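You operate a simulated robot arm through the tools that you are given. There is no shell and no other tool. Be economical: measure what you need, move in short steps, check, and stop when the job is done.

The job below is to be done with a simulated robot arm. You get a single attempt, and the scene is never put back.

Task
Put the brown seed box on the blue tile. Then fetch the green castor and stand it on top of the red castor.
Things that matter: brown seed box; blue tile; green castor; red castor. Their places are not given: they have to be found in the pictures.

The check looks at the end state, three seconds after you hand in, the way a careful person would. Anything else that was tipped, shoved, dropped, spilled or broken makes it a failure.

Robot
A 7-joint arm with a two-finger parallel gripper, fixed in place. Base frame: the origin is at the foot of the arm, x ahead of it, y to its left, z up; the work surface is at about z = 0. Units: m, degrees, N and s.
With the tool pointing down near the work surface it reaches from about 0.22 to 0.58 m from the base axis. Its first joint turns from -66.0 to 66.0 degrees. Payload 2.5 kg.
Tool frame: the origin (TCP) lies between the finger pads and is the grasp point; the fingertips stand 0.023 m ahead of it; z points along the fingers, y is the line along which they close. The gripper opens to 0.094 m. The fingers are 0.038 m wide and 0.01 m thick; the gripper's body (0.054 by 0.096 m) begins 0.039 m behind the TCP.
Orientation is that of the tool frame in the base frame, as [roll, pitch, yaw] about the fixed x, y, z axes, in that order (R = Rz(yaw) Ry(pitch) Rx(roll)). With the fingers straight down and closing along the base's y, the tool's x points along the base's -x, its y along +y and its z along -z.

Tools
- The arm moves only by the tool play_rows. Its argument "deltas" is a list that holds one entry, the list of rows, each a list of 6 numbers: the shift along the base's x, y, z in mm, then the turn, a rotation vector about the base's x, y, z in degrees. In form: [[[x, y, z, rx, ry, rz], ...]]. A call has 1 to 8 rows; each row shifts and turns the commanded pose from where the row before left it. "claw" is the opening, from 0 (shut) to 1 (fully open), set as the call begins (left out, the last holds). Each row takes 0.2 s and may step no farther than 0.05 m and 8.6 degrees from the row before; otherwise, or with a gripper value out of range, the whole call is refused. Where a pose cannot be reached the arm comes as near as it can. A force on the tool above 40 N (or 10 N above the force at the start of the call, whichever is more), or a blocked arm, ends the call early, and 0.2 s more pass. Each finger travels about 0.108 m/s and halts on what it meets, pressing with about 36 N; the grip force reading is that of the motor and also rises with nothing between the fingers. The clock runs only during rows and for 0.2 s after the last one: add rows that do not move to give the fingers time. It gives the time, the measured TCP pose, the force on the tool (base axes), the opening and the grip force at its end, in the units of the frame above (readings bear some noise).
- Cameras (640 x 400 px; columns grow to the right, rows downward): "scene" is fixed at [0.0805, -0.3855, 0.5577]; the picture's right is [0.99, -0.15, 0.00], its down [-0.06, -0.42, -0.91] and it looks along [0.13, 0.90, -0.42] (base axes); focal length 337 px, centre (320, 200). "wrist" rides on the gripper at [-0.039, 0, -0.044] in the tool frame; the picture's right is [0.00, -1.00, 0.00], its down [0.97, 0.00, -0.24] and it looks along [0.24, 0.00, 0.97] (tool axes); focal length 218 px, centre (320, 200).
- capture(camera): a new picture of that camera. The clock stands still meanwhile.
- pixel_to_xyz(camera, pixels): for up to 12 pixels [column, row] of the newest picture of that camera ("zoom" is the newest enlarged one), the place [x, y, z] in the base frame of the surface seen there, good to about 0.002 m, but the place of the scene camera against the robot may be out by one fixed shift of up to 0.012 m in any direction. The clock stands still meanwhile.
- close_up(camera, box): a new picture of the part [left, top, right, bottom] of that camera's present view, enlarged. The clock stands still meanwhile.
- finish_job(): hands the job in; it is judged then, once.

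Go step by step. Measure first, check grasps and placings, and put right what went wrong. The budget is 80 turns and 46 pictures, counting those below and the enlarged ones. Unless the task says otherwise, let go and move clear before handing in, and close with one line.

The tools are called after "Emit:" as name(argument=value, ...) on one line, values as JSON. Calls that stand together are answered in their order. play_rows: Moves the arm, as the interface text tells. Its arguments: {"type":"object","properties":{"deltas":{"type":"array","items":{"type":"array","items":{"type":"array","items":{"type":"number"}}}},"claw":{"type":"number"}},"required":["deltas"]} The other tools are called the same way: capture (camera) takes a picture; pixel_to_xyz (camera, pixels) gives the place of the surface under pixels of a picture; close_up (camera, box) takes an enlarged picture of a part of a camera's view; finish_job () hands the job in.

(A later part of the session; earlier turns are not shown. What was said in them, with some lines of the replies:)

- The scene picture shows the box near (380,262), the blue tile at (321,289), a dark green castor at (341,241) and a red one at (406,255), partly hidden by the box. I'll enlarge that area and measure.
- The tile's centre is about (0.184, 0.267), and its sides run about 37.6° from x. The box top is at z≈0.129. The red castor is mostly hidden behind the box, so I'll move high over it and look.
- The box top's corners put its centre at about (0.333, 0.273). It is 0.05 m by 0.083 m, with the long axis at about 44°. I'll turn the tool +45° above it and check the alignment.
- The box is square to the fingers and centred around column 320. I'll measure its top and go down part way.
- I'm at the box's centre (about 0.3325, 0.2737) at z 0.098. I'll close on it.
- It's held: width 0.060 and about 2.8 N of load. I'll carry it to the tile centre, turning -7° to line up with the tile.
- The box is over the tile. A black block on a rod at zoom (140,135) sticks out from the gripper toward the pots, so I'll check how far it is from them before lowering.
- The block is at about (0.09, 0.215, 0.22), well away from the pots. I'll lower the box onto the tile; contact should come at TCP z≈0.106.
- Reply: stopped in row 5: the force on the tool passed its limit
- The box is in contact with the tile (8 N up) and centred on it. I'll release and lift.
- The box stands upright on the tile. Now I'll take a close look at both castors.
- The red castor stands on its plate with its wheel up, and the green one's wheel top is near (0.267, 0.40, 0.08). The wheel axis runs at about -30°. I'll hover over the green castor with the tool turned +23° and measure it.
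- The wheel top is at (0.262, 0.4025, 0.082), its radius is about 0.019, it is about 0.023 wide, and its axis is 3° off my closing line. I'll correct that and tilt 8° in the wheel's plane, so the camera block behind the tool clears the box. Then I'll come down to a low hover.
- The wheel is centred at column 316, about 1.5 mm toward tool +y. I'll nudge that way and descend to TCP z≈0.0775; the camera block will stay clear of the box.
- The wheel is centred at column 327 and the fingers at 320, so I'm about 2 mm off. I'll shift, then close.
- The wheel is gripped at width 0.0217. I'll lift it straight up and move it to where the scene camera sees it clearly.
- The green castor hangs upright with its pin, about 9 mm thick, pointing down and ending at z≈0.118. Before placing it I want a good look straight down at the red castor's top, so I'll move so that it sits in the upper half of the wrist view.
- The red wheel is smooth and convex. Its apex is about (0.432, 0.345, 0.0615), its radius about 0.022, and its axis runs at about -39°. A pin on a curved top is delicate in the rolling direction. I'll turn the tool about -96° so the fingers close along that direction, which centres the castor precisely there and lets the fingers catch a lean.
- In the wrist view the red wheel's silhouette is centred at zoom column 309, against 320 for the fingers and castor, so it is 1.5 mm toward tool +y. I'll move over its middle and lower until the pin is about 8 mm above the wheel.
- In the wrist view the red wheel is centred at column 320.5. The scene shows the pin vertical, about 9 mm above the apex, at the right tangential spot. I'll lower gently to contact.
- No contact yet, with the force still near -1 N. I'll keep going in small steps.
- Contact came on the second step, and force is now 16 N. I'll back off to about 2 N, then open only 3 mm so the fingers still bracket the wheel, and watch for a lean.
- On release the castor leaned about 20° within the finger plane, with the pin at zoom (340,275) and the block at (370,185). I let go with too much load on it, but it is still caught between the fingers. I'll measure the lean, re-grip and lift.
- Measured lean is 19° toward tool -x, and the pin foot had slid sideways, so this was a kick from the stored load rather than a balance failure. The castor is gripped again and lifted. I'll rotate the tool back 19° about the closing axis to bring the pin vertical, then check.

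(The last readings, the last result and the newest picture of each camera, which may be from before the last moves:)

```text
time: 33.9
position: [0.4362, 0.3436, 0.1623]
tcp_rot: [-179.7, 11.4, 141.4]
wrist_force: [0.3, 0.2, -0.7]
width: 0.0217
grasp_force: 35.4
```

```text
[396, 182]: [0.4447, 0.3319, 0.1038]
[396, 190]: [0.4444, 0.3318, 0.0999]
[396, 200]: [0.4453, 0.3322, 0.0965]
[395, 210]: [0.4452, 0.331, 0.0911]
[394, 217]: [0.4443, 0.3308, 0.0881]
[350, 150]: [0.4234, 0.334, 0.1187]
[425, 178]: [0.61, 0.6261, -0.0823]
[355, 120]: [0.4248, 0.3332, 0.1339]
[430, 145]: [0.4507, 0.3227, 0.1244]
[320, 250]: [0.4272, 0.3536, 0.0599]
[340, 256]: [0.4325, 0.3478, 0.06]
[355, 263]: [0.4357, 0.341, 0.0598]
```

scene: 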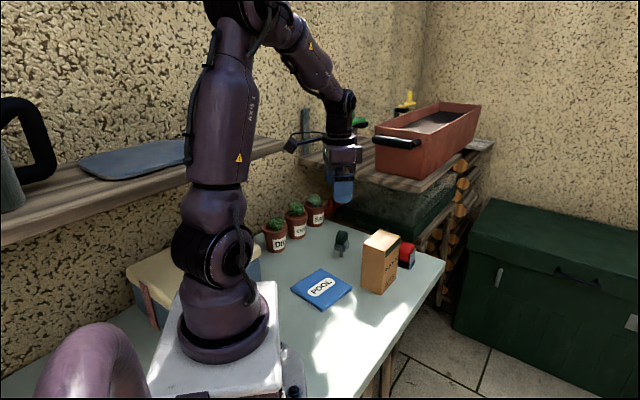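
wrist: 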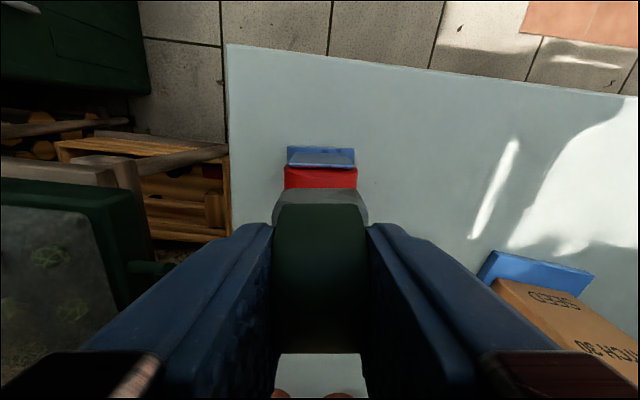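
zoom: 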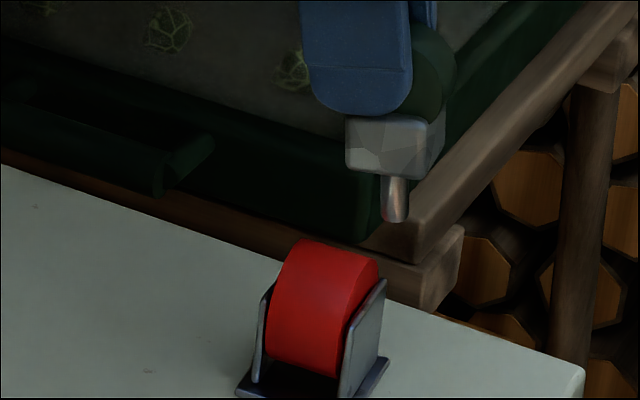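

The pin is now vertical to within about 2-3°, at roughly (0.447, 0.336), which is 16 mm past the red's middle along its axis. I'll shift back along the axis, lower to a few mm above, and check in a tight close-up.

Emit:
play_rows(deltas=[[[-6.1, 5.2, 0, 0, 0, 0], [-6.0, 5.2, 0, 0, 0, 0], [0, 0, -10, 0, 0, 0], [0, 0, -9, 0, 0, 0], [0, 0, 0, 0, 0, 0]]])

Emit:
close_up(camera="scene", box=[393, 223, 423, 248])

Emit:
pixel_to_xyz(camera="zoom", pixels=[[320, 150], [320, 180], [320, 210], [320, 240], [320, 260], [320, 280], [320, 300], [320, 330], [320, 360]])

```text
time: 35.1
position: [0.4247, 0.3544, 0.1412]
tcp_rot: [-179.9, 11.6, 141.3]
wrist_force: [0.4, 0.2, -1.2]
width: 0.0212
grasp_force: 36.0
```

```text
16.00 times, centred on (408, 236) of scene
```

zoom: 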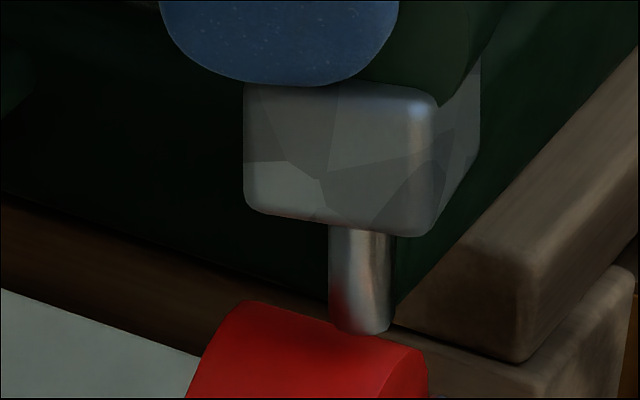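

```text
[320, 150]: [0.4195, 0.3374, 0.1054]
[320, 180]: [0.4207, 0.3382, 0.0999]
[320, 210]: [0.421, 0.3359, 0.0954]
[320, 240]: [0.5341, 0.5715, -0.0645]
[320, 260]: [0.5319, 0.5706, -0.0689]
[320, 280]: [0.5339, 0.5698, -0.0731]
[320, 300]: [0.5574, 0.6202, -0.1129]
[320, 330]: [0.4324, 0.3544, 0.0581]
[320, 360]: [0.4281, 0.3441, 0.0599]
```

The pin and block edges run straight down (0 slope), while true vertical here should slope about -0.10 to -0.13. So I overcorrected by about 6.5°, with the top toward tool +x. I'll rotate back 6.5° and recentre.

Emit:
play_rows(deltas=[[[1.5, -1.2, 1, 2.04, 2.53, 0], [1.6, -1.3, 0, 2.04, 2.53, 0], [0, 0, 0, 0, 0, 0]]])

Emit:
close_up(camera="scene", box=[393, 225, 423, 250])

```text
time: 35.9
position: [0.4266, 0.3519, 0.1432]
tcp_rot: [-179.8, 4.9, 141.3]
wrist_force: [-0.3, -0.2, -0.9]
width: 0.0216
grasp_force: 35.9
```

```text
16.00 times, centred on (408, 238) of scene
```

zoom: 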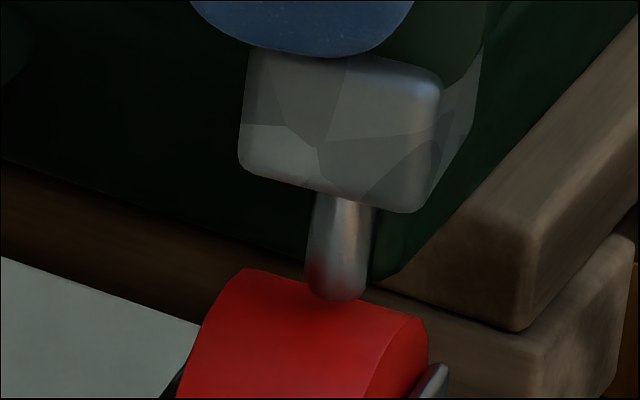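

The edges now slope about -0.10 to -0.13, which matches true vertical. I'll check the sideways alignment with the wrist camera before touching down.

Emit:
close_up(camera="wrist", box=[240, 110, 400, 210])

```text
4.00 times, centred on (320, 160) of wrist
```

zoom: 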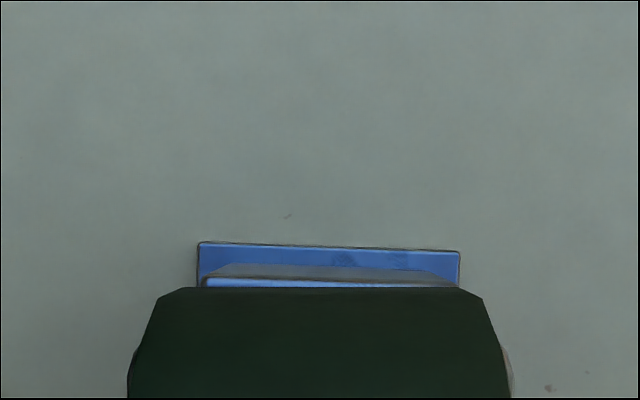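

The red's base plate is centred at zoom column 329.5. Allowing for its 2.2° skew, the red's centre under the pin is about 1.2 mm toward tool -y. I'll correct both and start down.

Emit:
play_rows(deltas=[[[-0.75, -0.95, 0, 0, 0, -2.2], [0, 0, -1.5, 0, 0, 0], [0, 0, -1, 0, 0, 0], [0, 0, 0, 0, 0, 0]]])

Emit:
play_rows(deltas=[[[0, 0, -0.6, 0, 0, 0], [0, 0, 0, 0, 0, 0]]])

```text
time: 36.9
position: [0.4268, 0.3513, 0.1397]
tcp_rot: [-179.8, 5.0, 139.1]
wrist_force: [0.1, 1.5, -0.4]
width: 0.0216
grasp_force: 36.4
```

```text
time: 37.5
position: [0.4266, 0.3519, 0.1387]
tcp_rot: [-179.8, 5.0, 139.1]
wrist_force: [0.2, 0.0, 0.0]
width: 0.0212
grasp_force: 36.6
```

Emit:
play_rows(deltas=[[[0, 0, -0.4, 0, 0, 0], [0, 0, 0, 0, 0, 0], [0, 0, 0, 0, 0, 0]]])

```text
time: 38.3
position: [0.4273, 0.3515, 0.1389]
tcp_rot: [-179.8, 4.9, 139.1]
wrist_force: [0.0, -0.2, -0.6]
width: 0.0213
grasp_force: 35.8
```

Emit:
play_rows(deltas=[[[0, 0, -0.4, 0, 0, 0], [0, 0, 0, 0, 0, 0], [0, 0, 0, 0, 0, 0]]])

```text
time: 39.1
position: [0.4259, 0.3511, 0.1389]
tcp_rot: [-179.8, 5.0, 139.1]
wrist_force: [-0.3, 0.5, -1.7]
width: 0.0215
grasp_force: 36.3
```

Emit:
play_rows(deltas=[[[0, 0, -0.5, 0, 0, 0], [0, 0, 0, 0, 0, 0], [0, 0, 0, 0, 0, 0]]])

```text
time: 39.9
position: [0.4283, 0.3521, 0.1382]
tcp_rot: [-179.8, 4.9, 139.1]
wrist_force: [0.1, -0.7, -1.3]
width: 0.0218
grasp_force: 35.8
```

Emit:
play_rows(deltas=[[[0, 0, -0.5, 0, 0, 0], [0, 0, 0, 0, 0, 0], [0, 0, 0, 0, 0, 0]]])

```text
time: 40.7
position: [0.4268, 0.352, 0.137]
tcp_rot: [-179.9, 5.0, 139.1]
wrist_force: [-0.1, 0.4, -1.4]
width: 0.0214
grasp_force: 35.8
```

Emit:
play_rows(deltas=[[[0, 0, -0.5, 0, 0, 0], [0, 0, 0, 0, 0, 0], [0, 0, 0, 0, 0, 0]]])

```text
time: 41.5
position: [0.4263, 0.3513, 0.1367]
tcp_rot: [-179.8, 5.1, 139.1]
wrist_force: [0.4, -0.6, -1.1]
width: 0.0213
grasp_force: 35.9
```

Emit:
play_rows(deltas=[[[0, 0, -0.5, 0, 0, 0], [0, 0, 0, 0, 0, 0], [0, 0, 0, 0, 0, 0]]])

```text
time: 42.3
position: [0.4266, 0.3504, 0.1359]
tcp_rot: [-179.8, 4.9, 139.1]
wrist_force: [0.4, -0.5, -0.3]
width: 0.0215
grasp_force: 35.7
```

Emit:
play_rows(deltas=[[[0, 0, -0.4, 0, 0, 0], [0, 0, 0, 0, 0, 0], [0, 0, 0, 0, 0, 0]]])

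```text
time: 43.1
position: [0.4259, 0.3516, 0.1363]
tcp_rot: [-179.9, 5.1, 139.1]
wrist_force: [0.1, 0.7, 1.9]
width: 0.0213
grasp_force: 36.0
```

Contact: the force rose from -1 to +1.9 N. I'll back off 0.2 mm and open just about 1.5 mm, then look.

Emit:
play_rows(deltas=[[[0, 0, 0.2, 0, 0, 0], [0, 0, 0, 0, 0, 0], [0, 0, 0, 0, 0, 0]]])

Emit:
play_rows(deltas=[[[0, 0, 0, 0, 0, 0], [0, 0, 0, 0, 0, 0], [0, 0, 0, 0, 0, 0]]], claw=0.25)

Emit:
close_up(camera="scene", box=[385, 217, 425, 257])

```text
time: 43.9
position: [0.4249, 0.3528, 0.1373]
tcp_rot: [-179.8, 4.9, 139.0]
wrist_force: [-0.8, -0.7, 0.8]
width: 0.0216
grasp_force: 36.2
```

```text
time: 44.7
position: [0.4264, 0.3525, 0.1366]
tcp_rot: [-179.8, 5.0, 139.1]
wrist_force: [0.0, -0.3, 0.1]
width: 0.0235
grasp_force: 0.2
```

```text
10.00 times, centred on (405, 237) of scene
```

zoom: 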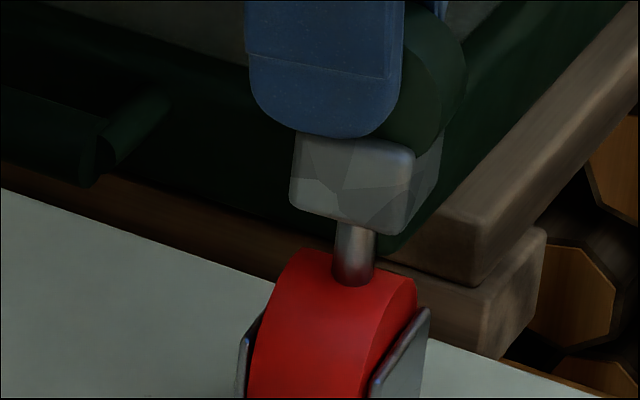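

It stays upright with the fingers just loose (width 0.0235 against 0.0214). I'll open to about 0.029 and wait, so any lean in the rolling direction shows while the fingers can still catch it.

Emit:
play_rows(deltas=[[[0, 0, 0, 0, 0, 0], [0, 0, 0, 0, 0, 0], [0, 0, 0, 0, 0, 0], [0, 0, 0, 0, 0, 0], [0, 0, 0, 0, 0, 0], [0, 0, 0, 0, 0, 0], [0, 0, 0, 0, 0, 0]]], claw=0.31)

Emit:
close_up(camera="wrist", box=[240, 160, 400, 360])

```text
time: 46.3
position: [0.426, 0.3524, 0.1362]
tcp_rot: [-179.8, 5.0, 139.1]
wrist_force: [-0.1, -0.5, -0.8]
width: 0.029
grasp_force: 0.1
```

```text
2.00 times, centred on (320, 260) of wrist
```

zoom: 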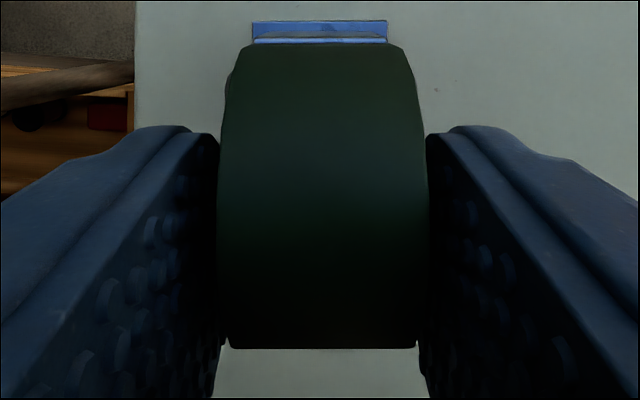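

After 1.4 s the wheel is still centred between the open fingers (217–428, mid 322), touching neither side, so it is balanced. I'll open wider and rise straight up.

Emit:
play_rows(deltas=[[[0, 0, 0, 0, 0, 0], [0, 0, 0, 0, 0, 0], [0, 0, 0, 0, 0, 0], [0, 0, 0, 0, 0, 0], [0, 0, 0, 0, 0, 0]]], claw=0.75)

Emit:
play_rows(deltas=[[[0, 0, 5, 0, 0, 0], [0, 0, 10, 0, 0, 0], [0, 0, 20, 0, 0, 0], [0, 0, 30, 0, 0, 0], [0, 0, 30, 0, 0, 0], [0, 0, 0, 0, 0, 0], [0, 0, 0, 0, 0, 0], [0, 0, 0, 0, 0, 0]]])

Emit:
capture(camera="scene")

```text
time: 47.5
position: [0.4256, 0.3511, 0.136]
tcp_rot: [-179.8, 5.1, 139.1]
wrist_force: [0.1, 0.3, -0.5]
width: 0.0705
grasp_force: 0.0
```

```text
time: 49.3
position: [0.4261, 0.3494, 0.2321]
tcp_rot: [-179.8, 5.0, 139.2]
wrist_force: [-0.5, -0.8, -0.8]
width: 0.0706
grasp_force: 0.0
```

```text
2 pictures are left
```

scene: 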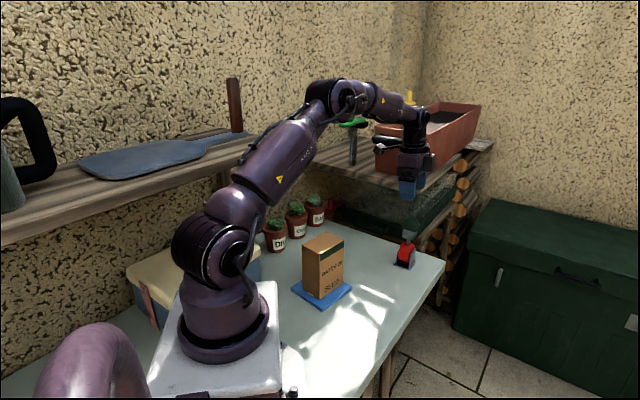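

Emit:
close_up(camera="scene", box=[370, 205, 450, 275])

```text
5.71 times, centred on (410, 240) of scene
```

zoom: 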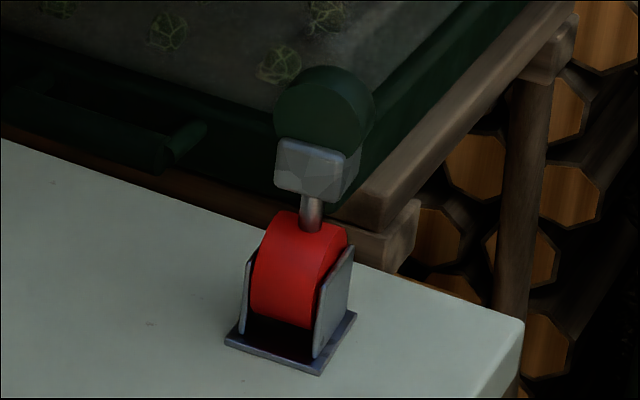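

The green castor stands upright on the red one (zoom 310,140 over 300,265) about 5 s after the fingers first loosened. The box is on the tile and the gripper is clear, so I'm handing in.

Emit:
finish_job()

```text
The job is handed in.
```

I put the brown seed box upright on the blue tile and stood the green castor on top of the red one. It took two tries: on the first, the green castor tipped about 20° as I let go, but the fingers caught it. When I handed in, it had been standing untouched for about 2 s, balanced on its narrow pin on the curved red wheel.
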